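You operate a simulated robot arm through the tools that you are given. There is no shell and no other tool. Be economical: measure what you need, move in short steps, check, and stop when the job is done.

You are at the controls of a simulated two-armed robot. One attempt, no reset.

TASK
Pick up the black bulb from the top of the centre table with one hand, pass it to the other hand and put it on the top of the tool bench.

It is judged by the outcome, as a careful person would: the job done as asked, and still so three seconds after it is handed in. It fails if anything else is knocked over, pushed out of place, dropped, spilled or broken.

THE ROBOT
Two 7-joint arms with two-finger parallel grippers on one trunk, on a base that drives. Base frame: it is fixed to the floor where the robot stands at the start and does not move with it; the origin is under the middle of the robot, x ahead of it, y to its left, z up; the surface under the hand at the start is at about z = 860. Lengths are in mm, angles in degrees, forces in N, time in s.
The left shoulder is at the start at [73, 182, 1086], the right one opposite. With the tool pointing down near the work surface each hand reaches from about 300 to 760 mm from the robot's upright axis, wherever it stands, measured 20 degrees to its own side. Places, roughly: top of the tool bench [1600, -2200, 800]. Payload 3.91 kg a hand.
The tool frame of a hand sits at the grasp point between the pads (the TCP): z along the fingers, y along the line on which they close. The tips reach 30 mm beyond it. The gripper opens to 110 mm. The fingers are 20 mm wide and 10 mm thick; the gripper's body (48 by 112 mm) begins 55 mm behind the TCP.
Orientation is that of the tool frame in the base frame, as a unit quaternion [w, x, y, z]. With the fingers straight down and closing along the base's y, the tool's x points along the base's -x, its y along +y and its z along -z.

THE INTERFACE
- The arms move only by the tool send_rows. It takes "left_targets", "right_targets" or both (then of equal length, played together; a hand with none holds still); each is one flat list of numbers, 7 for each row, row after row: the shift along the tool's x, y, z in mm, then the turn, a rotation vector about the tool's x, y, z in degrees, then the finger opening in mm, from 0 to 110. In form: [dx, dy, dz, ax, ay, az, hand, dx, dy, dz, ax, ay, az, hand, ...]. A call has 1 to 20 rows; each row is the pose to reach, as a shift and turn from the pose commanded when the call began, along the tool's axes at that moment. Each row takes 0.2 s and may step no farther than 50 mm and 8.6 degrees from the row before; otherwise, or with a gripper value out of range, the whole call is refused. A pose out of reach is approached as far as the arm can. The call stops where the force on the tool passes 40 N (or 10 N more than at its start, if that is more) or the arm is blocked; 0.2 s more then pass. Each finger travels about 72 mm/s and halts on what it meets, pressing with about 32 N; the grip force reading is that of the motor and also rises with nothing between the fingers. The clock runs only during rows and for 0.2 s after the last one: add rows that repeat a pose to give the fingers time. It gives the time, the measured TCP pose, the force on the tool (base axes), the opening and the grip force at its end, in the units of the frame above (readings bear some noise), with the torque about the TCP (base axes, N m) and any sound that the robot's microphone picked up.
- Cameras (640 x 400 px; columns grow to the right, rows downward): "scene" is now at [213.1, -38.4, 1273.7]; the picture's right is [-0.42, -0.91, 0.00], its down [-0.51, 0.24, -0.83] and it looks along [0.75, -0.35, -0.56] (base axes); focal length 214 px, centre (320, 200). "left" rides on the left gripper at [72, -17, -103] in its tool frame; the picture's right is [0.23, 0.97, 0.00], its down [-0.76, 0.18, -0.62] and it looks along [-0.61, 0.14, 0.78] (tool axes); focal length 222 px, centre (320, 200). "right" rides on the right gripper at [72, 17, -103] in its tool frame; the picture's right is [-0.23, 0.97, 0.00], its down [-0.76, -0.18, -0.62] and it looks along [-0.61, -0.14, 0.78] (tool axes); focal length 222 px, centre (320, 200). There is no depth. A picture from a camera that has moved, and an enlarged one, comes with that camera's place and axes in the base frame and with its lens.
- snapshot(camera): a new picture of that camera. The clock stands still meanwhile.
- slide_trunk(by): slides the trunk up (or, below 0, down) by that many mm; the arms and the scene camera ride with it, the base frame stays. It gives what a move gives, with no picture.
- base_move(legs): drives the robot by 1 to 6 legs, each [ahead, left, turn to the left] in mm, mm and degrees, along the robot's own axes; the way and the turn of a leg run together, so that a leg with both is an arc; at most 1500 mm and 180 degrees a leg. The arms and the cameras ride along, it lands a little off, and it stops where it bumps. It gives what a move gives.
- aim_head(pan, tilt): turns the head with the scene camera to pan (to the left, within 80 degrees either way) and tilt (down, from -29 to 69), counted from straight ahead of the robot. It gives what a move gives.
- close_up(camera, box): a new picture of the part [left, top, right, bottom] of that camera's present view, enlarged. The clock stands still meanwhile.
- job_done(): hands the job in; it is judged then, once.

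Go step by step. Nothing tells you exact positions but the pictures and the camera data: compare them with the known pose of the tool, close in by small moves and look again before you grip or let go. The budget is 120 turns and 108 pictures, counting those below and the enlarged ones. Unless the task says otherwise, let go and move clear before handing in, and close with one line.

The tools are called after "Call:" by a JSON object that holds its "method" and its "body". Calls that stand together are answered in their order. send_rows: Moves the arms, as the interface text tells. Its arguments: {"type":"object","properties":{"left_targets":{"type":"array"},"right_targets":{"type":"array"}},"required":[]} The other tools are called the same way: slide_trunk (by) slides the trunk up or down; base_move (legs) drives the base; aim_head (pan, tilt) turns the head that bears the scene camera; snapshot (camera) takes a picture; close_up (camera, box) takes an enlarged picture of a part of a camera's view; job_done () hands the job in.

At the start:

```text
t: 0.0
left_position: [462.2, 63.5, 1132.9]
left_tcp_rot: [0.0, 0.0, 1.0, 0.0]
left_wrist_force: [0.0, 0.6, -0.3]
left_moment: [0.04, -0.02, -0.02]
left_finger_gap: 109.8
left_grasp_force: 0.0
right_position: [322.5, -287.8, 1173.9]
right_tcp_rot: [0.0, 0.0, 1.0, 0.0]
right_wrist_force: [0.0, 1.4, 0.0]
right_moment: [0.01, -0.02, 0.0]
right_finger_gap: 110.1
right_grasp_force: 0.1
trunk travel left (down, up): [-350.0, 164.0]
robot x, y, heading: [-0.2, 0.1, 0.2]
head pan, tilt: [-25.0, 34.0]
```

scene: 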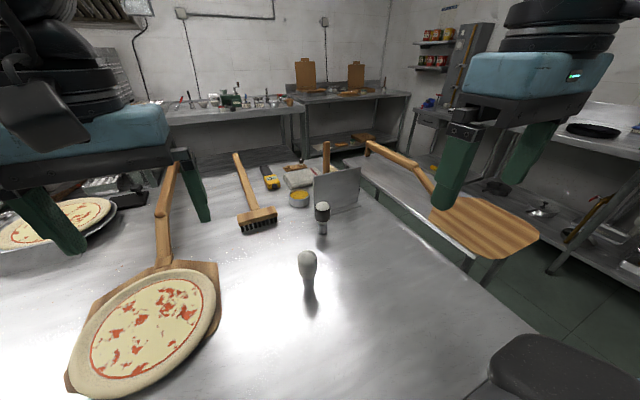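
right: 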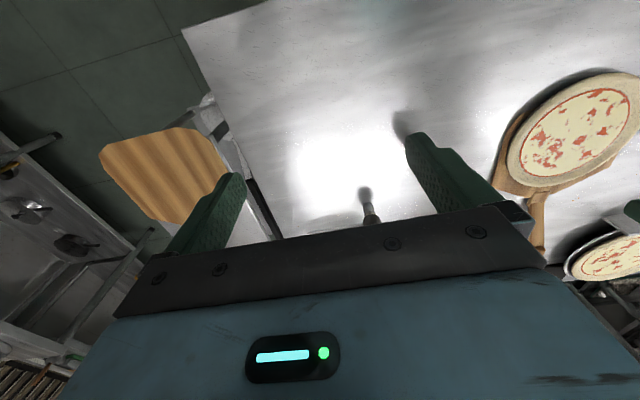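
left: 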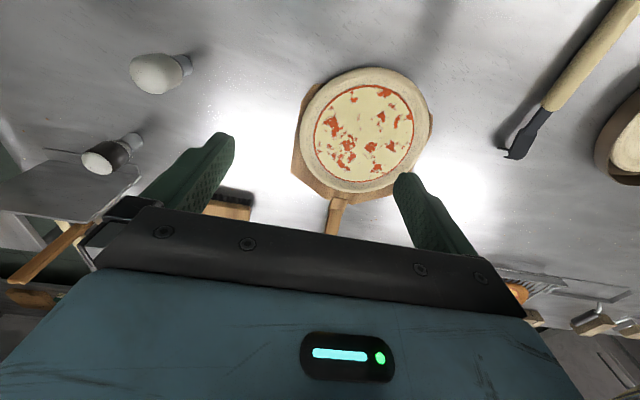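

I see two bulb-like things on the centre table: a whitish one in front and a darker one behind it. I will enlarge both to tell which is black.

Call:
{"method": "close_up", "body": {"camera": "scene", "box": [230, 130, 390, 330]}}

Call:
{"method": "close_up", "body": {"camera": "left", "box": [60, 30, 260, 220]}}

```text
2.00 times, centred on (310, 230) of scene
camera zoom: at [213.1, -38.4, 1273.7], right [-0.42, -0.91, 0.0], down [-0.51, 0.24, -0.83], along [0.75, -0.35, -0.56], focal length 429 px, centre (340, 140)
```

zoom: 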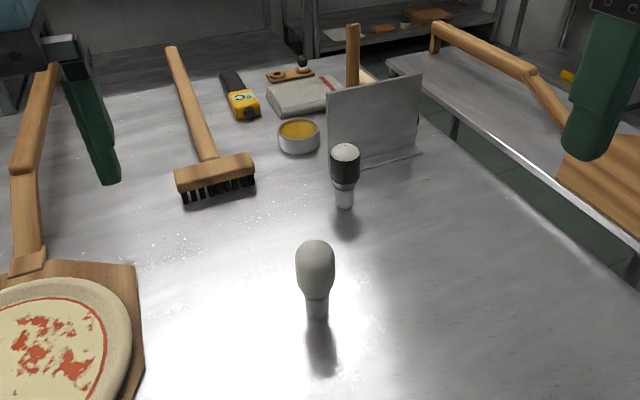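

```text
2.11 times, centred on (160, 125) of left
camera zoom: at [387.5, 47.2, 1236.2], right [-0.23, 0.97, 0.0], down [0.76, 0.18, 0.62], along [0.61, 0.14, -0.78], focal length 468 px, centre (657, 358)
```

zoom: 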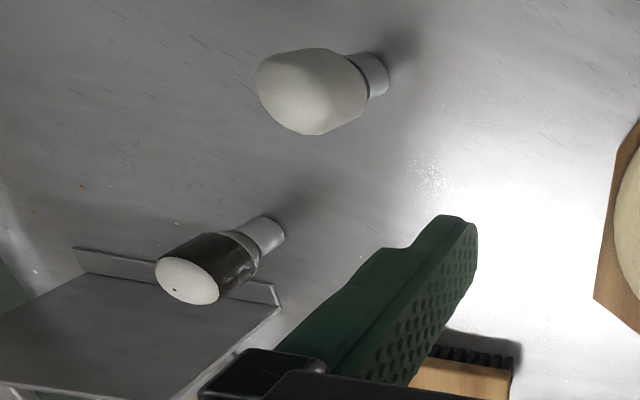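

The black bulb (black body, white top) stands on its cap at about [614, -232], roughly 97 mm tall, with an upright plate about 60 mm behind it. The white bulb stands at about [470, -132]. I will bring the right hand above the black bulb and look.

Call:
{"method": "send_rows", "body": {"right_targets": [-41.5, 8, 0, 0, 0, 0, 110, -83, 16, 10, 0, 0, 0, 110, -124.5, 24, 25, 0, 0, 0, 110, -166, 32, 40, 0, 0, 0, 110, -207.5, 40, 55, 0, 0, 0, 110, -249, 48, 70, 0, 0, 0, 110, -290, 56, 85, 0, 0, 0, 110]}}

Call:
{"method": "snapshot", "body": {"camera": "right"}}

Call:
{"method": "snapshot", "body": {"camera": "scene"}}

```text
t: 1.6
left_position: [460.3, 63.8, 1133.7]
left_tcp_rot: [0.0, 0.0, 1.0, 0.0]
left_wrist_force: [-0.7, 0.3, 0.1]
left_moment: [0.03, -0.01, 0.02]
left_finger_gap: 109.8
left_grasp_force: 0.0
right_position: [589.3, -249.2, 1085.6]
right_tcp_rot: [0.001, 0.0, 1.0, -0.001]
right_wrist_force: [-0.8, -1.1, 0.6]
right_moment: [0.01, -0.02, -0.02]
right_finger_gap: 110.1
right_grasp_force: 0.0
right hand out of reach, approached as far as the arm can: row 7
trunk travel left (down, up): [-350.0, 164.0]
robot x, y, heading: [1.4, -0.7, -0.0]
head pan, tilt: [-25.0, 34.0]
```

```text
102 pictures are left
camera right: at [517.1, -231.3, 1187.6], right [0.23, 0.97, 0.0], down [0.76, -0.18, 0.62], along [0.61, -0.14, -0.78], focal length 222 px, centre (320, 200)
```

right: 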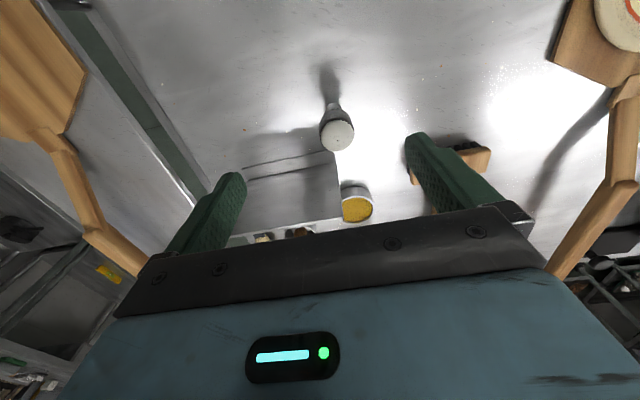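

```text
101 pictures are left
camera scene: at [212.5, -39.0, 1273.8], right [-0.42, -0.91, 0.0], down [-0.51, 0.24, -0.83], along [0.75, -0.35, -0.56], focal length 214 px, centre (320, 200)
```

scene: 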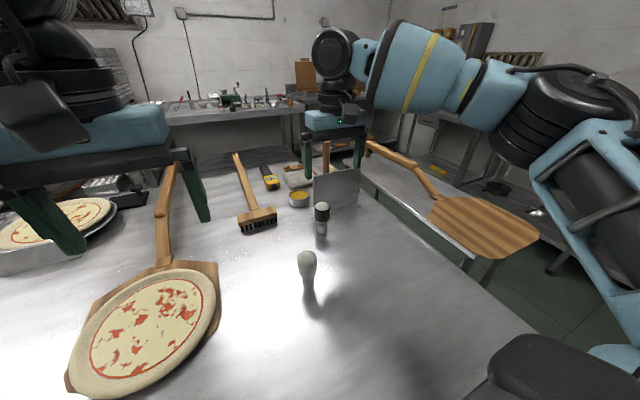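

The right camera puts the bulb at about [614, -235]; reach is limited this high up, so I go lower (still clear of the bulb top) and then correct.

Call:
{"method": "send_rows", "body": {"right_targets": [0, 0, 25, 0, 0, 0, 110, 0, 0, 50, 0, 0, 0, 110, 0, 0, 50, 0, 0, 0, 110]}}

```text
t: 2.4
left_position: [460.4, 63.2, 1133.2]
left_tcp_rot: [0.0, 0.0, 1.0, 0.001]
left_wrist_force: [0.5, 0.6, 1.3]
left_moment: [0.01, 0.0, 0.02]
left_finger_gap: 109.6
left_grasp_force: 0.0
right_position: [589.5, -247.1, 1033.9]
right_tcp_rot: [0.001, 0.0, 1.0, -0.001]
right_wrist_force: [0.2, 0.9, 0.0]
right_moment: [0.0, -0.02, 0.02]
right_finger_gap: 109.7
right_grasp_force: 0.0
trunk travel left (down, up): [-350.0, 164.0]
robot x, y, heading: [-0.0, 1.6, 0.1]
head pan, tilt: [-25.0, 34.0]
```

Call:
{"method": "send_rows", "body": {"right_targets": [-12, 6, 0, 0, 0, 0, 110, -24.5, 12, 0, 0, 0, 0, 110, -24.5, 12, 0, 0, 0, 0, 110]}}

Call:
{"method": "snapshot", "body": {"camera": "right"}}

```text
t: 3.2
left_position: [460.6, 63.7, 1134.1]
left_tcp_rot: [0.0, 0.0, 1.0, 0.0]
left_wrist_force: [-0.7, -0.3, 0.9]
left_moment: [-0.01, 0.0, -0.03]
left_finger_gap: 110.3
left_grasp_force: 0.0
right_position: [608.7, -240.7, 1033.9]
right_tcp_rot: [0.0, 0.001, 1.0, 0.001]
right_wrist_force: [0.1, 0.5, 0.9]
right_moment: [0.01, -0.01, 0.02]
right_finger_gap: 110.0
right_grasp_force: 0.0
right hand out of reach, approached as far as the arm can: row 2, 3
trunk travel left (down, up): [-350.0, 164.0]
robot x, y, heading: [-1.6, -0.4, 0.3]
head pan, tilt: [-25.0, 34.0]
```

```text
100 pictures are left
camera right: at [535.2, -224.0, 1137.1], right [0.23, 0.97, 0.0], down [0.76, -0.18, 0.62], along [0.61, -0.14, -0.78], focal length 222 px, centre (320, 200)
```

right: 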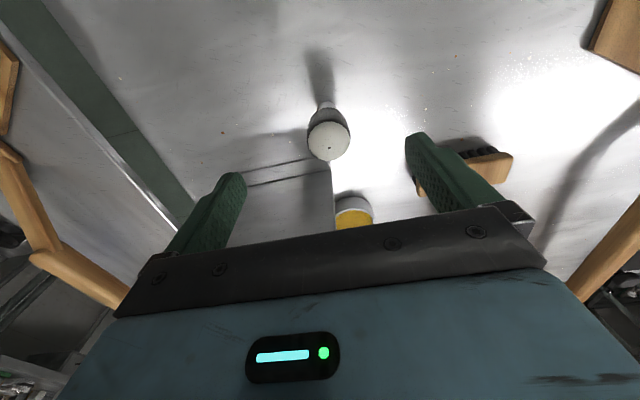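

The bulb's axis is at about [616, -235]; I go lower and edge forward.

Call:
{"method": "send_rows", "body": {"right_targets": [0, 0, 25, 0, 0, 0, 110, -7, 6, 45, 0, 0, 0, 110, -7, 6, 45, 0, 0, 0, 110]}}

Call:
{"method": "snapshot", "body": {"camera": "right"}}

```text
t: 4.0
left_position: [460.0, 63.5, 1133.9]
left_tcp_rot: [0.001, -0.001, 1.0, -0.001]
left_wrist_force: [-0.6, 0.1, -0.1]
left_moment: [-0.01, 0.01, -0.02]
left_finger_gap: 110.0
left_grasp_force: 0.1
right_position: [614.4, -235.9, 990.8]
right_tcp_rot: [0.001, 0.001, 1.0, 0.0]
right_wrist_force: [0.5, -0.4, 0.4]
right_moment: [0.01, -0.04, 0.02]
right_finger_gap: 110.0
right_grasp_force: 0.2
trunk travel left (down, up): [-350.0, 164.0]
robot x, y, heading: [0.9, -2.3, 0.1]
head pan, tilt: [-25.0, 34.0]
```

```text
99 pictures are left
camera right: at [541.2, -219.2, 1092.5], right [0.23, 0.97, 0.0], down [0.76, -0.18, 0.62], along [0.61, -0.14, -0.78], focal length 222 px, centre (320, 200)
```

right: 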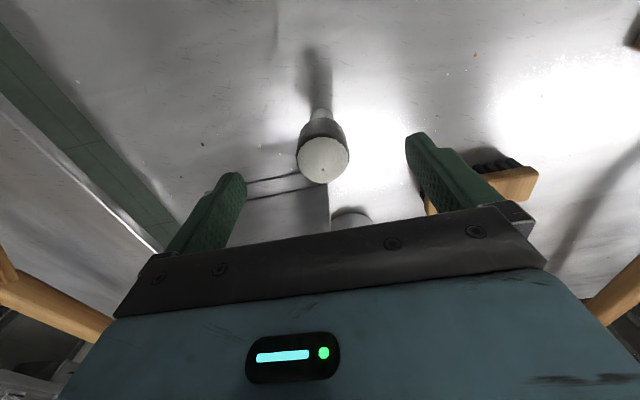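

Aligned to within a couple of mm. I descend to z about 940 and look before closing.

Call:
{"method": "send_rows", "body": {"right_targets": [-0.5, 1.5, 18, 0, 0, 0, 110, -0.5, 1.5, 35, 0, 0, 0, 110, -0.5, 1.5, 50, 0, 0, 0, 110, -0.5, 1.5, 50, 0, 0, 0, 110]}}

Call:
{"method": "snapshot", "body": {"camera": "right"}}

Call:
{"method": "close_up", "body": {"camera": "scene", "box": [260, 100, 420, 260]}}

```text
t: 5.0
left_position: [458.9, 64.3, 1133.1]
left_tcp_rot: [0.0, 0.0, 1.0, 0.0]
left_wrist_force: [-0.1, -0.2, 0.2]
left_moment: [0.0, 0.01, -0.05]
left_finger_gap: 109.8
left_grasp_force: 0.1
right_position: [617.1, -233.3, 938.9]
right_tcp_rot: [-0.001, 0.0, 1.0, 0.0]
right_wrist_force: [-0.1, -0.2, 0.0]
right_moment: [0.0, 0.02, -0.03]
right_finger_gap: 110.1
right_grasp_force: 0.0
trunk travel left (down, up): [-350.0, 164.0]
robot x, y, heading: [-1.3, 2.4, -0.2]
head pan, tilt: [-25.0, 34.0]
```

```text
98 pictures are left
camera right: at [543.2, -216.7, 1041.9], right [0.23, 0.97, 0.0], down [0.76, -0.18, 0.62], along [0.61, -0.14, -0.78], focal length 222 px, centre (320, 200)
```

right: 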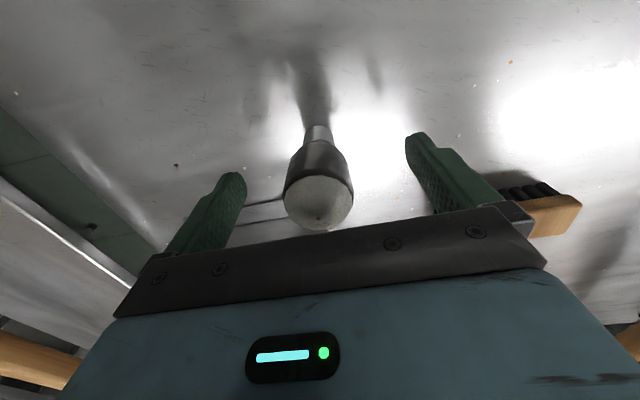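

```text
2.50 times, centred on (340, 180) of scene
camera zoom: at [213.0, -38.3, 1273.7], right [-0.42, -0.91, 0.0], down [-0.51, 0.24, -0.83], along [0.75, -0.35, -0.56], focal length 536 px, centre (270, 250)
```

zoom: 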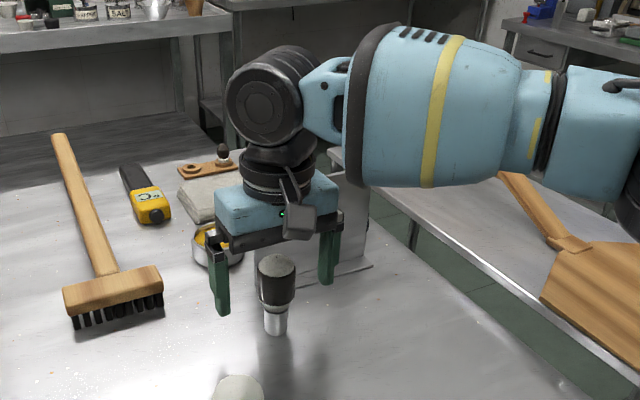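

The fingers straddle the bulb evenly; I close on it.

Call:
{"method": "send_rows", "body": {"right_targets": [0, 0, 0, 0, 0, 0, 70, 0, 0, 0, 0, 0, 0, 50, 0, 0, 0, 0, 0, 0, 30, 0, 0, 0, 0, 0, 0, 20, 0, 0, 0, 0, 0, 0, 20, 0, 0, 0, 0, 0, 0, 20]}}

Call:
{"method": "snapshot", "body": {"camera": "right"}}

```text
t: 6.4
left_position: [460.4, 63.0, 1133.1]
left_tcp_rot: [0.0, 0.001, 1.0, 0.0]
left_wrist_force: [1.0, 0.4, 0.3]
left_moment: [0.0, -0.01, 0.05]
left_finger_gap: 110.1
left_grasp_force: 0.1
right_position: [615.5, -234.5, 939.9]
right_tcp_rot: [0.0, 0.0, 1.0, 0.0]
right_wrist_force: [-0.4, -0.1, 0.3]
right_moment: [-0.05, -0.01, -0.02]
right_finger_gap: 38.3
right_grasp_force: 32.1
trunk travel left (down, up): [-350.0, 164.0]
robot x, y, heading: [0.2, -2.8, 0.1]
head pan, tilt: [-25.0, 34.0]
```

```text
96 pictures are left
camera right: at [543.3, -216.8, 1041.9], right [0.23, 0.97, 0.0], down [0.76, -0.18, 0.62], along [0.61, -0.14, -0.78], focal length 222 px, centre (320, 200)
```

right: 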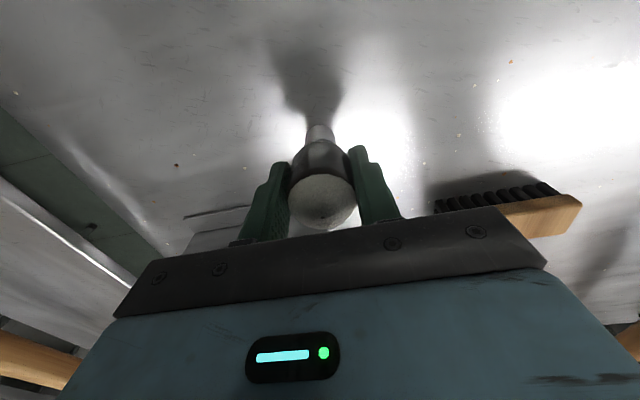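

Gripped at 38 mm. I lift straight up, then bring the bulb back toward the middle.

Call:
{"method": "send_rows", "body": {"right_targets": [0, 0, -20, 0, 0, 0, 20, 0, 0, -50, 0, 0, 0, 20, 10, 0, -90, 0, 0, 0, 20, 40, 10, -120, 0, 0, 0, 20, 75, 30, -140, 0, 0, 0, 20, 115, 45, -155, 0, 0, 0, 20, 150, 70, -155, 0, 0, 0, 20, 165, 95, -155, 0, 0, 0, 20], "left_targets": [0, 20, -10, 0, 0, 0, 110, 0, 50, -20, 0, 0, 0, 110, 0, 80, -20, 0, 0, 0, 110, 0, 110, -20, 0, 0, 0, 110, 0, 140, -20, 0, 0, 0, 110, 0, 170, -20, 0, 0, 0, 110, 0, 190, -20, 0, 0, 0, 110, 0, 200, -20, 0, 0, 0, 110]}}

Call:
{"method": "snapshot", "body": {"camera": "scene"}}

```text
t: 8.2
left_position: [461.1, 264.0, 1153.1]
left_tcp_rot: [0.0, 0.001, 1.0, 0.0]
left_wrist_force: [-0.3, -1.4, -0.3]
left_moment: [0.0, 0.0, -0.01]
left_finger_gap: 110.0
left_grasp_force: 0.0
right_position: [452.3, -139.3, 1093.6]
right_tcp_rot: [-0.001, 0.0, 1.0, 0.0]
right_wrist_force: [1.0, -1.0, 0.3]
right_moment: [-0.02, 0.03, 0.02]
right_finger_gap: 38.5
right_grasp_force: 32.2
right hand out of reach, approached as far as the arm can: row 2
trunk travel left (down, up): [-350.0, 164.0]
robot x, y, heading: [1.4, -2.3, -0.0]
head pan, tilt: [-25.0, 34.0]
```

```text
95 pictures are left
camera scene: at [214.2, -38.3, 1273.5], right [-0.42, -0.91, 0.0], down [-0.51, 0.24, -0.83], along [0.75, -0.35, -0.56], focal length 214 px, centre (320, 200)
```

scene: 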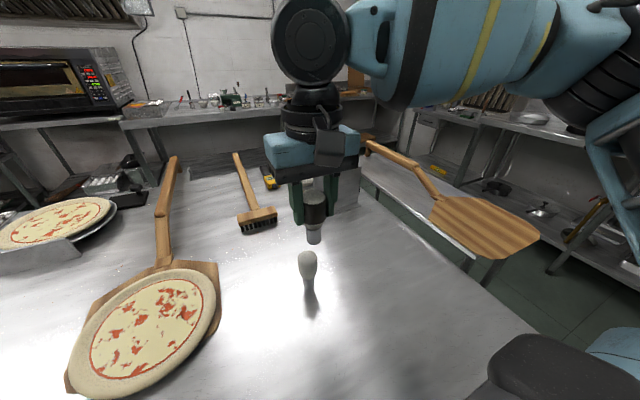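

The bulb is safely lifted. Now I turn both hands a quarter turn about the vertical so the right closes along x, with the left to come in from +y.

Call:
{"method": "send_rows", "body": {"right_targets": [0, 0, 0, 0, 0, -8.2, 20, 0, 0, 0, 0, 0, -16.4, 20, 0, 0, 0, 0, 0, -24.6, 20, 0, 0, 0, 0, 0, -32.8, 20, 0, 0, 0, 0, 0, -41, 20, 0, 0, 0, 0, 0, -49.2, 20, 0, 0, 0, 0, 0, -57.4, 20, 0, 0, 0, 0, 0, -65.6, 20, 0, 0, 0, 0, 0, -73.8, 20, 0, 0, 0, 0, 0, -82, 20, 0, 0, 0, 0, 0, -90, 20], "left_targets": [0, 0, 0, 0, 0, -8.2, 110, 0, 0, 0, 0, 0, -16.4, 110, 0, 0, 0, 0, 0, -24.6, 110, 0, 0, 0, 0, 0, -32.8, 110, 0, 0, 0, 0, 0, -41, 110, 0, 0, 0, 0, 0, -49.2, 110, 0, 0, 0, 0, 0, -57.4, 110, 0, 0, 0, 0, 0, -65.6, 110, 0, 0, 0, 0, 0, -73.8, 110, 0, 0, 0, 0, 0, -82, 110, 0, 0, 0, 0, 0, -90, 110]}}

```text
t: 10.6
left_position: [460.4, 263.6, 1154.0]
left_tcp_rot: [0.0, 0.707, -0.707, 0.001]
left_wrist_force: [-0.2, 0.1, -0.2]
left_moment: [0.0, 0.02, 0.0]
left_finger_gap: 110.2
left_grasp_force: 0.0
right_position: [450.9, -139.2, 1095.3]
right_tcp_rot: [0.0, 0.708, -0.706, 0.0]
right_wrist_force: [-0.5, 0.9, -0.8]
right_moment: [0.01, 0.0, 0.02]
right_finger_gap: 38.2
right_grasp_force: 32.2
trunk travel left (down, up): [-350.0, 164.0]
robot x, y, heading: [0.7, -3.2, 0.0]
head pan, tilt: [-25.0, 34.0]
```

Both turned cleanly. Now I tilt the left hand so its fingers point to -y and 30° down.

Call:
{"method": "send_rows", "body": {"left_targets": [0, 0, 10, 0, 7.5, 0, 110, 0, 0, 20, 0, 15, 0, 110, 0, 0, 30, 0, 22.5, 0, 110, 0, 0, 40, 0, 30, 0, 110, 0, 0, 50, 0, 37.5, 0, 110, 0, 0, 60, 0, 45, 0, 110, 0, 0, 70, 0, 52.5, 0, 110, 0, 0, 70, 0, 60, 0, 110]}}

Call:
{"method": "aim_head", "body": {"pan": 0, "tilt": 40}}

Call:
{"method": "snapshot", "body": {"camera": "scene"}}

Call:
{"method": "snapshot", "body": {"camera": "left"}}

```text
t: 12.4
left_position: [459.8, 263.9, 1084.5]
left_tcp_rot: [-0.354, -0.611, 0.613, -0.354]
left_wrist_force: [-0.6, 0.9, -0.4]
left_moment: [0.04, -0.04, -0.01]
left_finger_gap: 109.9
left_grasp_force: 0.0
right_position: [450.7, -138.8, 1094.3]
right_tcp_rot: [0.0, -0.707, 0.707, 0.0]
right_wrist_force: [-0.7, -0.1, 0.3]
right_moment: [-0.01, 0.0, -0.01]
right_finger_gap: 38.4
right_grasp_force: 32.0
trunk travel left (down, up): [-350.0, 164.0]
robot x, y, heading: [2.0, -1.2, -0.1]
head pan, tilt: [-25.0, 34.0]
```

```text
t: 13.3
left_position: [460.3, 262.8, 1083.7]
left_tcp_rot: [-0.354, -0.612, 0.613, -0.353]
left_wrist_force: [0.5, -0.6, 0.3]
left_moment: [0.01, -0.01, 0.02]
left_finger_gap: 109.8
left_grasp_force: 0.1
right_position: [451.7, -138.8, 1094.6]
right_tcp_rot: [0.0, -0.707, 0.707, 0.0]
right_wrist_force: [-0.6, -0.9, 0.3]
right_moment: [-0.02, 0.02, -0.03]
right_finger_gap: 38.4
right_grasp_force: 31.7
trunk travel left (down, up): [-350.0, 164.0]
robot x, y, heading: [3.1, 0.3, -0.3]
head pan, tilt: [0.0, 40.0]
```

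```text
94 pictures are left
camera scene: at [217.9, -1.0, 1264.6], right [0.0, -1.0, 0.0], down [-0.64, 0.0, -0.77], along [0.77, 0.0, -0.64], focal length 214 px, centre (320, 200)
```

scene: 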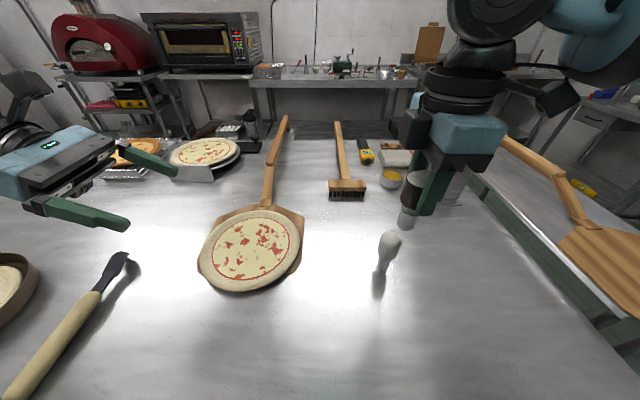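

```text
93 pictures are left
camera left: at [476.8, 317.4, 1197.4], right [-0.97, -0.11, 0.2], down [-0.18, 0.92, -0.35], along [-0.14, -0.37, -0.92], focal length 222 px, centre (320, 200)
```

left: 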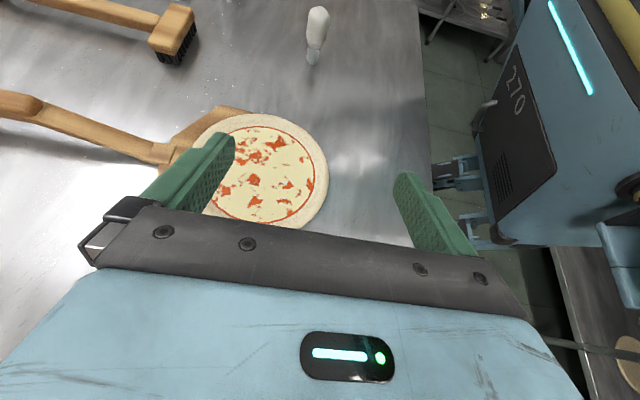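

Left hand is oriented. I check how the bulb sits in the right hand.

Call:
{"method": "close_up", "body": {"camera": "scene", "box": [370, 80, 520, 240]}}

```text
2.50 times, centred on (445, 160) of scene
camera zoom: at [217.9, -1.0, 1264.6], right [0.0, -1.0, 0.0], down [-0.64, 0.0, -0.77], along [0.77, 0.0, -0.64], focal length 536 px, centre (8, 300)
```

zoom: 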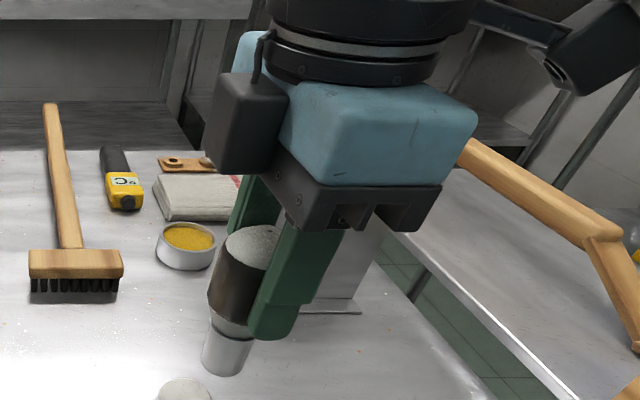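

The right gripper has a small box on its left side, so I'll use a shallower 25° tilt for the left hand, and have it grip the silver cap (about z 1042) from the +y side. First I bring it to a stand-off 100 mm short.

Call:
{"method": "send_rows", "body": {"left_targets": [22, 1.2, 35.7, 0, 0, 0, 110, 44, 2.4, 71.5, 0, 1, 0, 110, 66, 3.6, 107, 0, 2, 0, 110, 88, 4.8, 143, 0, 3, 0, 110, 110, 6, 179, 0, 4, 0, 110, 132, 7.2, 214.5, 0, 5, 0, 110, 153.7, 8.5, 250.2, 0, 5, 0, 110, 153.7, 8.5, 250.2, 0, 5, 0, 110]}}

Call:
{"method": "snapshot", "body": {"camera": "scene"}}

Call:
{"method": "snapshot", "body": {"camera": "left"}}

```text
t: 15.1
left_position: [451.7, -29.8, 1091.2]
left_tcp_rot: [-0.38, -0.596, 0.597, -0.38]
left_wrist_force: [-0.3, -0.2, -0.1]
left_moment: [0.02, 0.04, 0.02]
left_finger_gap: 110.2
left_grasp_force: 0.0
right_position: [451.3, -138.6, 1095.7]
right_tcp_rot: [0.0, 0.707, -0.707, 0.001]
right_wrist_force: [0.2, -0.5, -1.5]
right_moment: [-0.01, 0.0, 0.01]
right_finger_gap: 38.4
right_grasp_force: 32.3
trunk travel left (down, up): [-350.0, 164.0]
robot x, y, heading: [-0.1, 1.7, 0.2]
head pan, tilt: [0.0, 40.0]
```

```text
91 pictures are left
camera scene: at [217.8, -0.2, 1264.6], right [0.0, -1.0, 0.0], down [-0.64, 0.0, -0.77], along [0.77, 0.0, -0.64], focal length 214 px, centre (320, 200)
```

scene: 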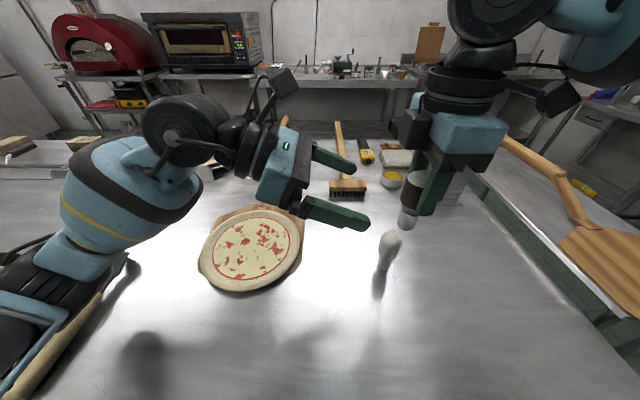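

```text
90 pictures are left
camera left: at [468.4, 34.3, 1200.5], right [-0.97, -0.1, 0.21], down [-0.18, 0.89, -0.43], along [-0.14, -0.45, -0.88], focal length 222 px, centre (320, 200)
```

left: 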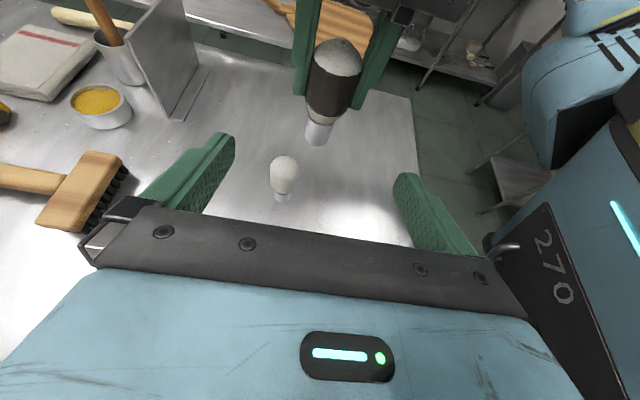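

Bulb bottom confirmed at about z 1020. I advance 65 mm along the fingers and look again.

Call:
{"method": "send_rows", "body": {"left_targets": [0, 0, 22, 0, 0, 0, 110, 0, 0, 44, 0, 0, 0, 110, 0, 0, 65, 0, 0, 0, 110, 0, 0, 65, 0, 0, 0, 110]}}

Call:
{"method": "close_up", "body": {"camera": "scene", "box": [270, 40, 530, 260]}}

Call:
{"method": "snapshot", "body": {"camera": "left"}}

```text
t: 16.1
left_position: [452.3, -89.2, 1063.1]
left_tcp_rot: [-0.38, -0.596, 0.597, -0.38]
left_wrist_force: [0.2, 0.3, 0.5]
left_moment: [-0.02, 0.02, 0.02]
left_finger_gap: 110.0
left_grasp_force: 0.1
right_position: [451.5, -138.8, 1095.3]
right_tcp_rot: [0.0, -0.707, 0.707, 0.0]
right_wrist_force: [-0.2, -0.6, -1.1]
right_moment: [-0.02, 0.03, 0.02]
right_finger_gap: 38.5
right_grasp_force: 32.0
trunk travel left (down, up): [-350.0, 164.0]
robot x, y, heading: [2.0, 2.3, 0.3]
head pan, tilt: [0.0, 40.0]
```

```text
1.82 times, centred on (400, 150) of scene
camera zoom: at [217.8, -0.6, 1264.6], right [0.0, -1.0, 0.0], down [-0.64, 0.0, -0.77], along [0.77, 0.0, -0.64], focal length 390 px, centre (174, 291)
```

zoom: 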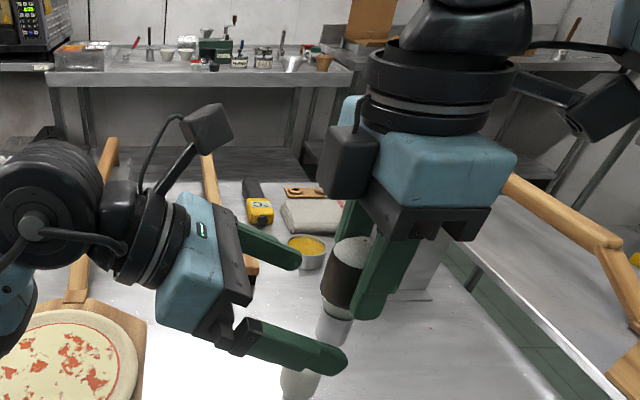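

```text
88 pictures are left
camera left: at [468.5, -25.2, 1172.6], right [-0.97, -0.1, 0.21], down [-0.18, 0.89, -0.43], along [-0.14, -0.45, -0.88], focal length 222 px, centre (320, 200)
```

left: 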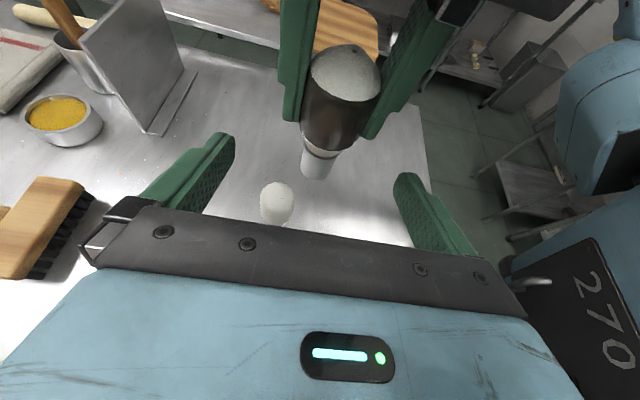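

Clearances look generous. I advance the last ~34 mm.

Call:
{"method": "send_rows", "body": {"left_targets": [0.5, 0.3, 12, 0, 0, 0, 110, 1, 0.6, 24, 0, 0, 0, 110, 1.5, 0.7, 34.5, 0, 0, 0, 110, 1.5, 0.7, 34.5, 0, 0, 0, 110]}}

Call:
{"method": "close_up", "body": {"camera": "scene", "box": [320, 80, 520, 260]}}

Call:
{"method": "snapshot", "body": {"camera": "left"}}

```text
t: 17.1
left_position: [451.9, -120.7, 1050.1]
left_tcp_rot: [0.38, 0.597, -0.596, 0.38]
left_wrist_force: [0.5, 1.0, -0.2]
left_moment: [-0.01, 0.0, -0.03]
left_finger_gap: 109.6
left_grasp_force: 0.1
right_position: [452.4, -139.2, 1094.2]
right_tcp_rot: [0.0, -0.707, 0.707, 0.0]
right_wrist_force: [-0.3, 0.0, -0.7]
right_moment: [-0.03, -0.02, -0.01]
right_finger_gap: 38.5
right_grasp_force: 32.1
trunk travel left (down, up): [-350.0, 164.0]
robot x, y, heading: [1.0, 2.2, 0.2]
head pan, tilt: [0.0, 40.0]
```

```text
2.22 times, centred on (420, 170) of scene
camera zoom: at [217.9, -0.8, 1264.6], right [0.0, -1.0, 0.0], down [-0.64, 0.0, -0.77], along [0.77, 0.0, -0.64], focal length 477 px, centre (98, 267)
```

zoom: 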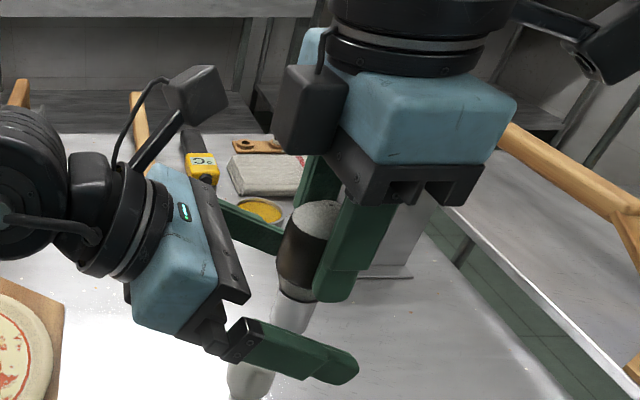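

```text
86 pictures are left
camera left: at [468.3, -57.3, 1159.5], right [-0.97, -0.1, 0.21], down [-0.18, 0.89, -0.43], along [-0.14, -0.45, -0.88], focal length 222 px, centre (320, 200)
```

left: 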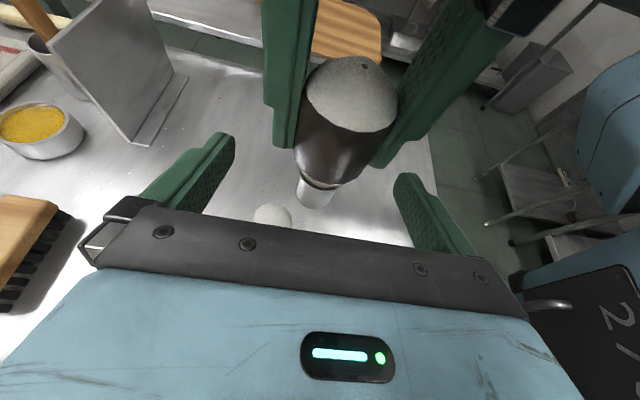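

Centred on the cap. I close partway and check the clearance under the right fingertips.

Call:
{"method": "send_rows", "body": {"left_targets": [0, 0, 0, 0, 0, 0, 85, 0, 0, 0, 0, 0, 0, 60, 0, 0, 0, 0, 0, 0, 45, 0, 0, 0, 0, 0, 0, 45]}}

Call:
{"method": "close_up", "body": {"camera": "scene", "box": [350, 130, 480, 240]}}

Call:
{"method": "close_up", "body": {"camera": "left", "box": [220, 80, 420, 230]}}

```text
t: 18.1
left_position: [452.2, -121.1, 1050.8]
left_tcp_rot: [0.379, 0.597, -0.596, 0.38]
left_wrist_force: [0.2, -0.5, -0.6]
left_moment: [-0.01, -0.03, -0.04]
left_finger_gap: 44.9
left_grasp_force: 0.1
right_position: [452.0, -138.4, 1095.0]
right_tcp_rot: [-0.001, -0.707, 0.707, 0.0]
right_wrist_force: [0.1, 0.0, -0.7]
right_moment: [0.01, -0.02, -0.05]
right_finger_gap: 38.5
right_grasp_force: 31.7
trunk travel left (down, up): [-350.0, 164.0]
robot x, y, heading: [-0.6, -0.2, -0.0]
head pan, tilt: [0.0, 40.0]
```

```text
3.64 times, centred on (415, 185) of scene
camera zoom: at [217.9, -0.9, 1264.6], right [0.0, -1.0, 0.0], down [-0.64, 0.0, -0.77], along [0.77, 0.0, -0.64], focal length 780 px, centre (-26, 254)
```

zoom: 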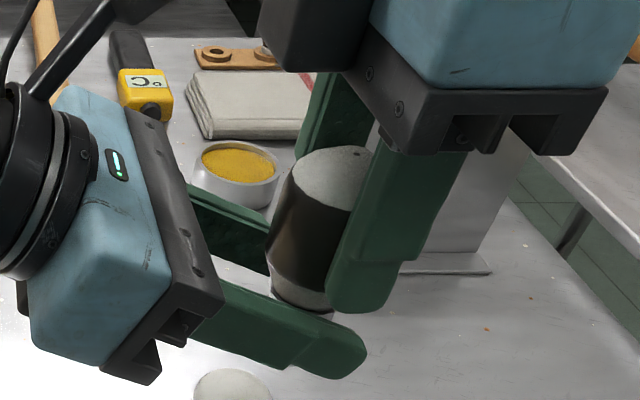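

```text
2.67 times, centred on (320, 155) of left
camera zoom: at [468.1, -57.4, 1159.6], right [-0.97, -0.1, 0.21], down [-0.18, 0.89, -0.43], along [-0.14, -0.45, -0.88], focal length 592 px, centre (320, 320)
```

zoom: 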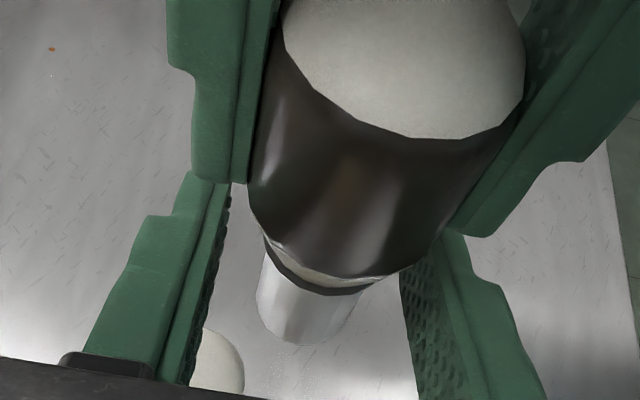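

No contact and the fingers flank the cap. I close the left hand on it.

Call:
{"method": "send_rows", "body": {"left_targets": [0, 0, 0, 0, 0, 0, 30, 0, 0, 0, 0, 0, 0, 15, 0, 0, 0, 0, 0, 0, 10, 0, 0, 0, 0, 0, 0, 10, 0, 0, 0, 0, 0, 0, 10]}}

Call:
{"method": "close_up", "body": {"camera": "scene", "box": [350, 130, 480, 240]}}

Call:
{"method": "close_up", "body": {"camera": "left", "box": [220, 80, 420, 230]}}

```text
t: 19.3
left_position: [450.2, -120.1, 1052.1]
left_tcp_rot: [-0.38, -0.596, 0.597, -0.38]
left_wrist_force: [-4.9, 2.1, -1.0]
left_moment: [-0.02, -0.07, -0.05]
left_finger_gap: 28.8
left_grasp_force: 32.1
right_position: [451.0, -138.8, 1094.3]
right_tcp_rot: [0.001, -0.707, 0.708, -0.001]
right_wrist_force: [5.8, -1.9, 1.4]
right_moment: [0.01, -0.15, -0.12]
right_finger_gap: 38.5
right_grasp_force: 31.8
trunk travel left (down, up): [-350.0, 164.0]
robot x, y, heading: [-2.1, 1.0, -0.1]
head pan, tilt: [0.0, 40.0]
```

```text
3.64 times, centred on (415, 185) of scene
camera zoom: at [217.9, -0.9, 1264.6], right [0.0, -1.0, 0.0], down [-0.64, 0.0, -0.77], along [0.77, 0.0, -0.64], focal length 780 px, centre (-26, 254)
```

zoom: 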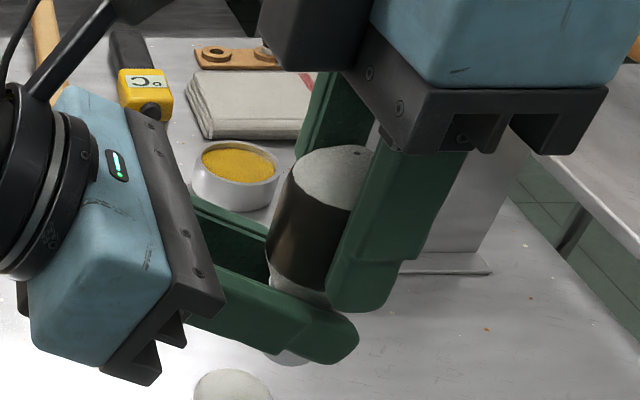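

```text
2.67 times, centred on (320, 155) of left
camera zoom: at [467.9, -57.5, 1159.5], right [-0.97, -0.1, 0.21], down [-0.18, 0.89, -0.43], along [-0.14, -0.45, -0.88], focal length 592 px, centre (320, 320)
```

zoom: 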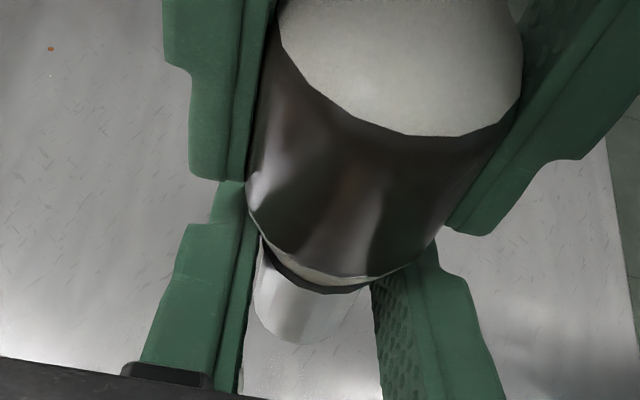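

Left grips at 28.8 mm with 32 N. I release the right hand gently while it holds still.

Call:
{"method": "send_rows", "body": {"right_targets": [0, 0, 0, 0, 0, 0, 45, 0, 0, 0, 0, 0, 0, 60, 0, 0, 0, 0, 0, 0, 80, 0, 0, 0, 0, 0, 0, 90, 0, 0, 0, 0, 0, 0, 90]}}

Call:
{"method": "close_up", "body": {"camera": "scene", "box": [350, 130, 480, 240]}}

Call:
{"method": "close_up", "body": {"camera": "left", "box": [220, 80, 420, 230]}}

```text
t: 20.5
left_position: [452.2, -120.1, 1051.7]
left_tcp_rot: [0.379, 0.597, -0.596, 0.38]
left_wrist_force: [0.0, -0.1, -0.2]
left_moment: [0.02, -0.01, 0.02]
left_finger_gap: 28.9
left_grasp_force: 32.3
right_position: [451.6, -138.4, 1094.3]
right_tcp_rot: [0.0, -0.707, 0.707, 0.0]
right_wrist_force: [1.2, 0.2, -0.9]
right_moment: [-0.02, -0.02, -0.01]
right_finger_gap: 90.0
right_grasp_force: 0.1
trunk travel left (down, up): [-350.0, 164.0]
robot x, y, heading: [-1.5, 0.4, 0.0]
head pan, tilt: [0.0, 40.0]
```

```text
3.64 times, centred on (415, 185) of scene
camera zoom: at [217.9, -0.9, 1264.6], right [0.0, -1.0, 0.0], down [-0.64, 0.0, -0.77], along [0.77, 0.0, -0.64], focal length 780 px, centre (-26, 254)
```

zoom: 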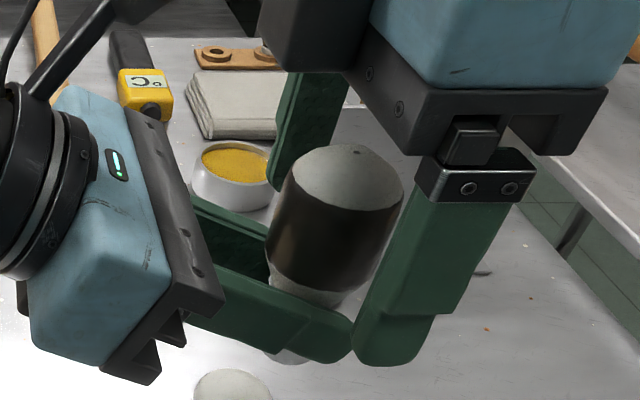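

```text
2.67 times, centred on (320, 155) of left
camera zoom: at [468.1, -57.3, 1159.6], right [-0.97, -0.1, 0.21], down [-0.18, 0.89, -0.43], along [-0.14, -0.45, -0.88], focal length 592 px, centre (320, 320)
```

zoom: 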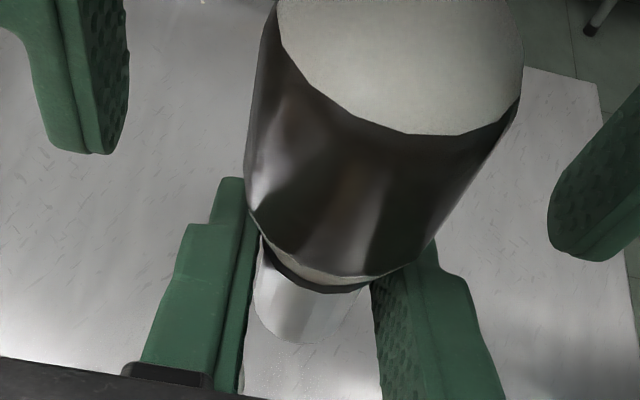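

The bulb stands securely in the left hand. I withdraw the right hand upward and away to the right, then look toward the tool bench.

Call:
{"method": "send_rows", "body": {"right_targets": [0, 0, -20, 0, 0, 0, 90, 0, 0, -50, 0, 0, 0, 90, 30, 0, -80, 0, 0, 0, 90, 70, 10, -90, 0, 0, 0, 90, 110, 30, -90, 0, 0, 0, 90, 145, 60, -90, 0, 0, 0, 90, 170, 95, -90, 0, 0, 0, 90]}}

Call:
{"method": "aim_head", "body": {"pan": -60, "tilt": 20}}

Call:
{"method": "snapshot", "body": {"camera": "scene"}}

```text
t: 22.1
left_position: [451.5, -120.6, 1051.7]
left_tcp_rot: [-0.38, -0.596, 0.597, -0.38]
left_wrist_force: [0.3, -0.4, -0.2]
left_moment: [0.03, -0.03, -0.02]
left_finger_gap: 28.7
left_grasp_force: 32.4
right_position: [354.1, -310.8, 1183.5]
right_tcp_rot: [0.001, -0.707, 0.707, 0.0]
right_wrist_force: [0.3, 0.8, 0.1]
right_moment: [-0.02, 0.0, 0.0]
right_finger_gap: 90.0
right_grasp_force: 0.1
right hand out of reach, approached as far as the arm can: row 2
trunk travel left (down, up): [-350.0, 164.0]
robot x, y, heading: [-0.2, -0.1, -0.2]
head pan, tilt: [0.0, 40.0]
```

```text
t: 23.4
left_position: [452.3, -120.6, 1050.4]
left_tcp_rot: [0.38, 0.597, -0.596, 0.38]
left_wrist_force: [0.0, 0.7, -0.3]
left_moment: [0.03, 0.02, 0.01]
left_finger_gap: 28.7
left_grasp_force: 31.7
right_position: [357.5, -308.4, 1185.1]
right_tcp_rot: [0.0, 0.707, -0.707, 0.0]
right_wrist_force: [-1.1, -0.1, -0.6]
right_moment: [0.03, 0.01, -0.03]
right_finger_gap: 90.1
right_grasp_force: 0.1
trunk travel left (down, up): [-350.0, 164.0]
robot x, y, heading: [-4.3, -4.1, 0.1]
head pan, tilt: [-60.0, 20.0]
```

```text
79 pictures are left
camera scene: at [179.5, -81.5, 1296.0], right [-0.87, -0.5, 0.0], down [-0.17, 0.3, -0.94], along [0.47, -0.81, -0.34], focal length 214 px, centre (320, 200)
```

scene: 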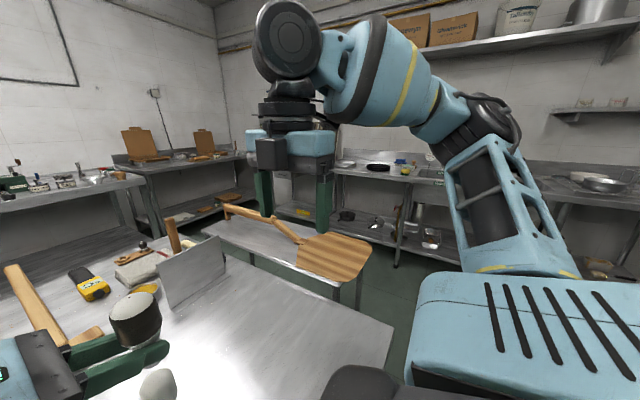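

The tool bench is behind my right arm in this view. I survey both sides to plan the drive.

Call:
{"method": "aim_head", "body": {"pan": -80, "tilt": 30}}

Call:
{"method": "snapshot", "body": {"camera": "scene"}}

Call:
{"method": "aim_head", "body": {"pan": 80, "tilt": 30}}

Call:
{"method": "snapshot", "body": {"camera": "scene"}}

Call:
{"method": "snapshot", "body": {"camera": "right"}}

```text
t: 24.2
left_position: [451.3, -120.8, 1051.7]
left_tcp_rot: [-0.38, -0.596, 0.597, -0.38]
left_wrist_force: [0.0, 0.1, -0.9]
left_moment: [0.0, -0.04, 0.02]
left_finger_gap: 28.6
left_grasp_force: 32.0
right_position: [356.9, -309.0, 1184.4]
right_tcp_rot: [0.0, -0.707, 0.708, 0.0]
right_wrist_force: [0.4, 0.4, -0.2]
right_moment: [-0.01, -0.01, -0.01]
right_finger_gap: 90.1
right_grasp_force: 0.0
trunk travel left (down, up): [-350.0, 164.0]
robot x, y, heading: [-1.1, -4.5, -0.1]
head pan, tilt: [-80.0, 30.0]
```

```text
78 pictures are left
camera scene: at [148.7, -89.9, 1280.0], right [-0.98, -0.17, 0.0], down [-0.09, 0.49, -0.87], along [0.15, -0.85, -0.5], focal length 214 px, centre (320, 200)
```

scene: 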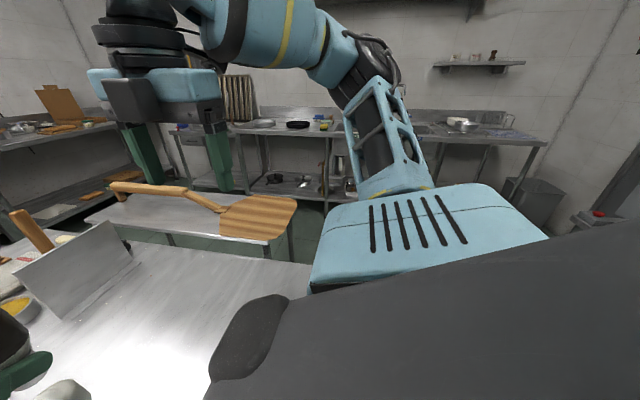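

```text
t: 26.7
left_position: [452.5, -120.6, 1050.7]
left_tcp_rot: [0.38, 0.596, -0.596, 0.38]
left_wrist_force: [0.3, 0.2, -0.8]
left_moment: [-0.01, 0.0, -0.01]
left_finger_gap: 28.7
left_grasp_force: 31.8
right_position: [356.5, -309.7, 1185.1]
right_tcp_rot: [0.001, -0.707, 0.707, 0.0]
right_wrist_force: [1.0, 0.7, -0.4]
right_moment: [0.04, -0.04, -0.01]
right_finger_gap: 90.0
right_grasp_force: 0.1
trunk travel left (down, up): [-350.0, 164.0]
robot x, y, heading: [2.2, -1.2, -0.1]
head pan, tilt: [80.0, 30.0]
```

```text
77 pictures are left
camera scene: at [148.7, 88.1, 1279.9], right [0.98, -0.17, 0.0], down [-0.09, -0.49, -0.87], along [0.15, 0.85, -0.5], focal length 214 px, centre (320, 200)
```

scene: 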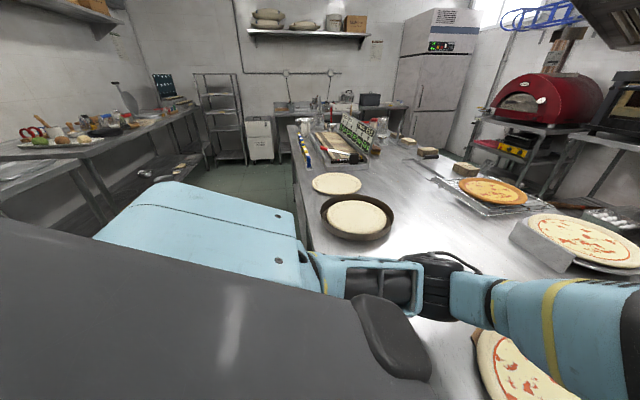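

```text
76 pictures are left
camera right: at [339.4, -381.5, 1286.4], right [-0.97, 0.23, 0.0], down [0.18, 0.76, 0.62], along [0.14, 0.61, -0.78], focal length 222 px, centre (320, 200)
```

right: 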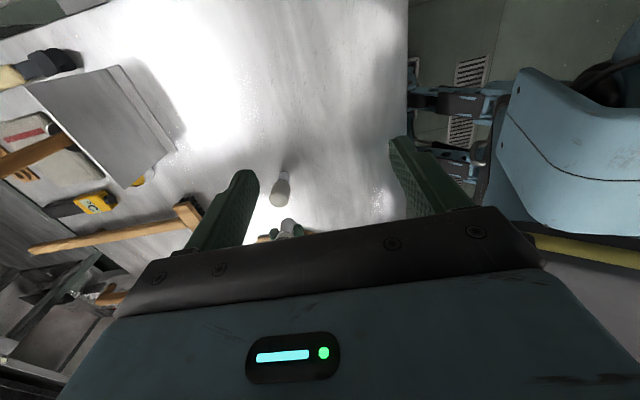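

The aisle behind me is about 1 m wide, and a side table with a peel stands right-front (x from ~350, y -530 to -800). I back up 150 mm, turn right 90°, and look ahead before driving.

Call:
{"method": "base_move", "body": {"legs": [[-150, 0, 0], [0, 0, -90]]}}

Call:
{"method": "aim_head", "body": {"pan": 10, "tilt": 20}}

Call:
{"method": "snapshot", "body": {"camera": "scene"}}

```text
t: 31.9
left_position: [-271.7, -452.4, 1051.4]
left_tcp_rot: [-0.538, 0.001, 0.843, 0.001]
left_wrist_force: [0.0, -0.1, -0.9]
left_moment: [-0.01, -0.03, 0.04]
left_finger_gap: 28.4
left_grasp_force: 32.1
right_position: [-459.2, -356.2, 1184.1]
right_tcp_rot: [0.0, 0.001, 1.0, 0.0]
right_wrist_force: [-0.4, 0.6, -0.1]
right_moment: [-0.01, 0.0, 0.02]
right_finger_gap: 90.0
right_grasp_force: 0.1
trunk travel left (down, up): [-350.0, 164.0]
robot x, y, heading: [-149.9, -0.3, -89.9]
head pan, tilt: [80.0, 30.0]
```

```text
t: 33.3
left_position: [-271.8, -451.0, 1049.7]
left_tcp_rot: [-0.537, 0.001, 0.843, 0.0]
left_wrist_force: [0.0, -0.2, -0.1]
left_moment: [0.0, 0.0, 0.02]
left_finger_gap: 28.5
left_grasp_force: 32.1
right_position: [-459.6, -356.2, 1184.1]
right_tcp_rot: [0.001, 0.002, 1.0, 0.0]
right_wrist_force: [0.1, 0.1, 0.3]
right_moment: [0.03, -0.03, 0.03]
right_finger_gap: 90.2
right_grasp_force: 0.1
trunk travel left (down, up): [-350.0, 164.0]
robot x, y, heading: [-150.4, -2.5, -90.0]
head pan, tilt: [10.0, 20.0]
```

```text
75 pictures are left
camera scene: at [-133.6, -224.4, 1296.0], right [-0.99, -0.17, 0.0], down [-0.06, 0.34, -0.94], along [0.16, -0.93, -0.34], focal length 214 px, centre (320, 200)
```

scene: 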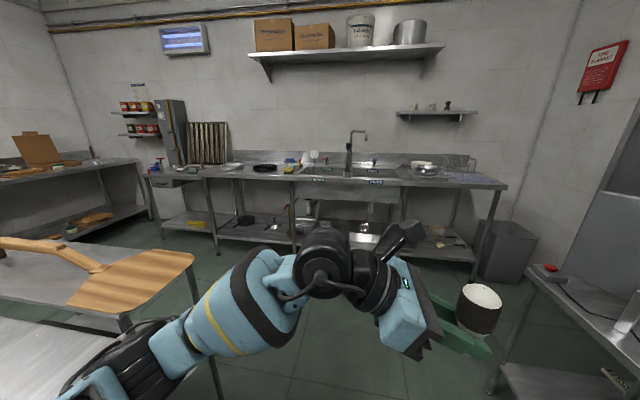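

I see the tool bench at the left end of the right-wall counters. I enlarge that area.

Call:
{"method": "close_up", "body": {"camera": "scene", "box": [100, 90, 300, 270]}}

```text
2.22 times, centred on (200, 180) of scene
camera zoom: at [-133.6, -224.4, 1296.0], right [-0.99, -0.17, 0.0], down [-0.06, 0.34, -0.94], along [0.16, -0.93, -0.34], focal length 477 px, centre (587, 244)
```

zoom: 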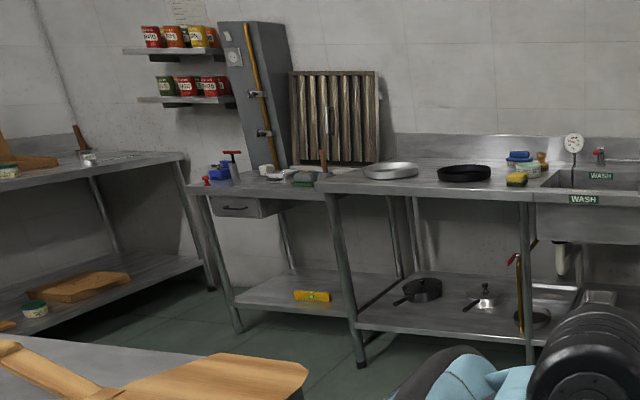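

The tool bench spans roughly x 1370–1970 with its front edge near y -2000 and clutter at its back. I drive ahead 1380 mm past the side table's end.

Call:
{"method": "base_move", "body": {"legs": [[1380, 0, 0]]}}

Call:
{"method": "aim_head", "body": {"pan": 70, "tilt": 35}}

Call:
{"method": "snapshot", "body": {"camera": "scene"}}

```text
t: 40.2
left_position: [-272.6, -1826.5, 1051.3]
left_tcp_rot: [-0.537, 0.0, 0.843, 0.0]
left_wrist_force: [0.2, -0.1, -0.9]
left_moment: [0.02, 0.02, -0.01]
left_finger_gap: 28.6
left_grasp_force: 31.8
right_position: [-459.9, -1731.7, 1183.9]
right_tcp_rot: [0.0, 0.0, 1.0, -0.001]
right_wrist_force: [0.8, -0.2, 0.3]
right_moment: [-0.01, 0.02, 0.02]
right_finger_gap: 89.9
right_grasp_force: 0.1
trunk travel left (down, up): [-350.0, 164.0]
robot x, y, heading: [-148.7, -1375.2, -90.3]
head pan, tilt: [10.0, 20.0]
```

```text
t: 41.5
left_position: [-273.2, -1826.0, 1052.7]
left_tcp_rot: [-0.538, 0.0, 0.843, 0.0]
left_wrist_force: [0.3, 0.5, -1.1]
left_moment: [0.02, -0.02, -0.02]
left_finger_gap: 28.4
left_grasp_force: 32.1
right_position: [-459.3, -1731.6, 1183.4]
right_tcp_rot: [0.0, 0.0, 1.0, 0.0]
right_wrist_force: [-0.4, 0.1, 0.3]
right_moment: [0.01, -0.04, -0.01]
right_finger_gap: 90.0
right_grasp_force: 0.1
trunk travel left (down, up): [-350.0, 164.0]
robot x, y, heading: [-154.2, -1373.7, -90.1]
head pan, tilt: [70.0, 35.0]
```

```text
73 pictures are left
camera scene: at [-67.5, -1537.5, 1272.2], right [-0.34, -0.94, 0.0], down [-0.54, 0.2, -0.82], along [0.77, -0.28, -0.57], focal length 214 px, centre (320, 200)
```

scene: 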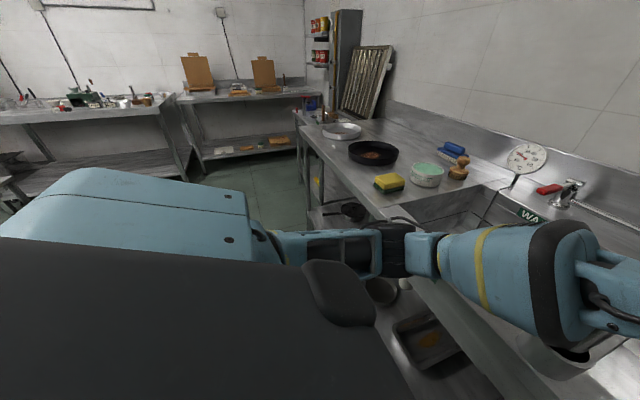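

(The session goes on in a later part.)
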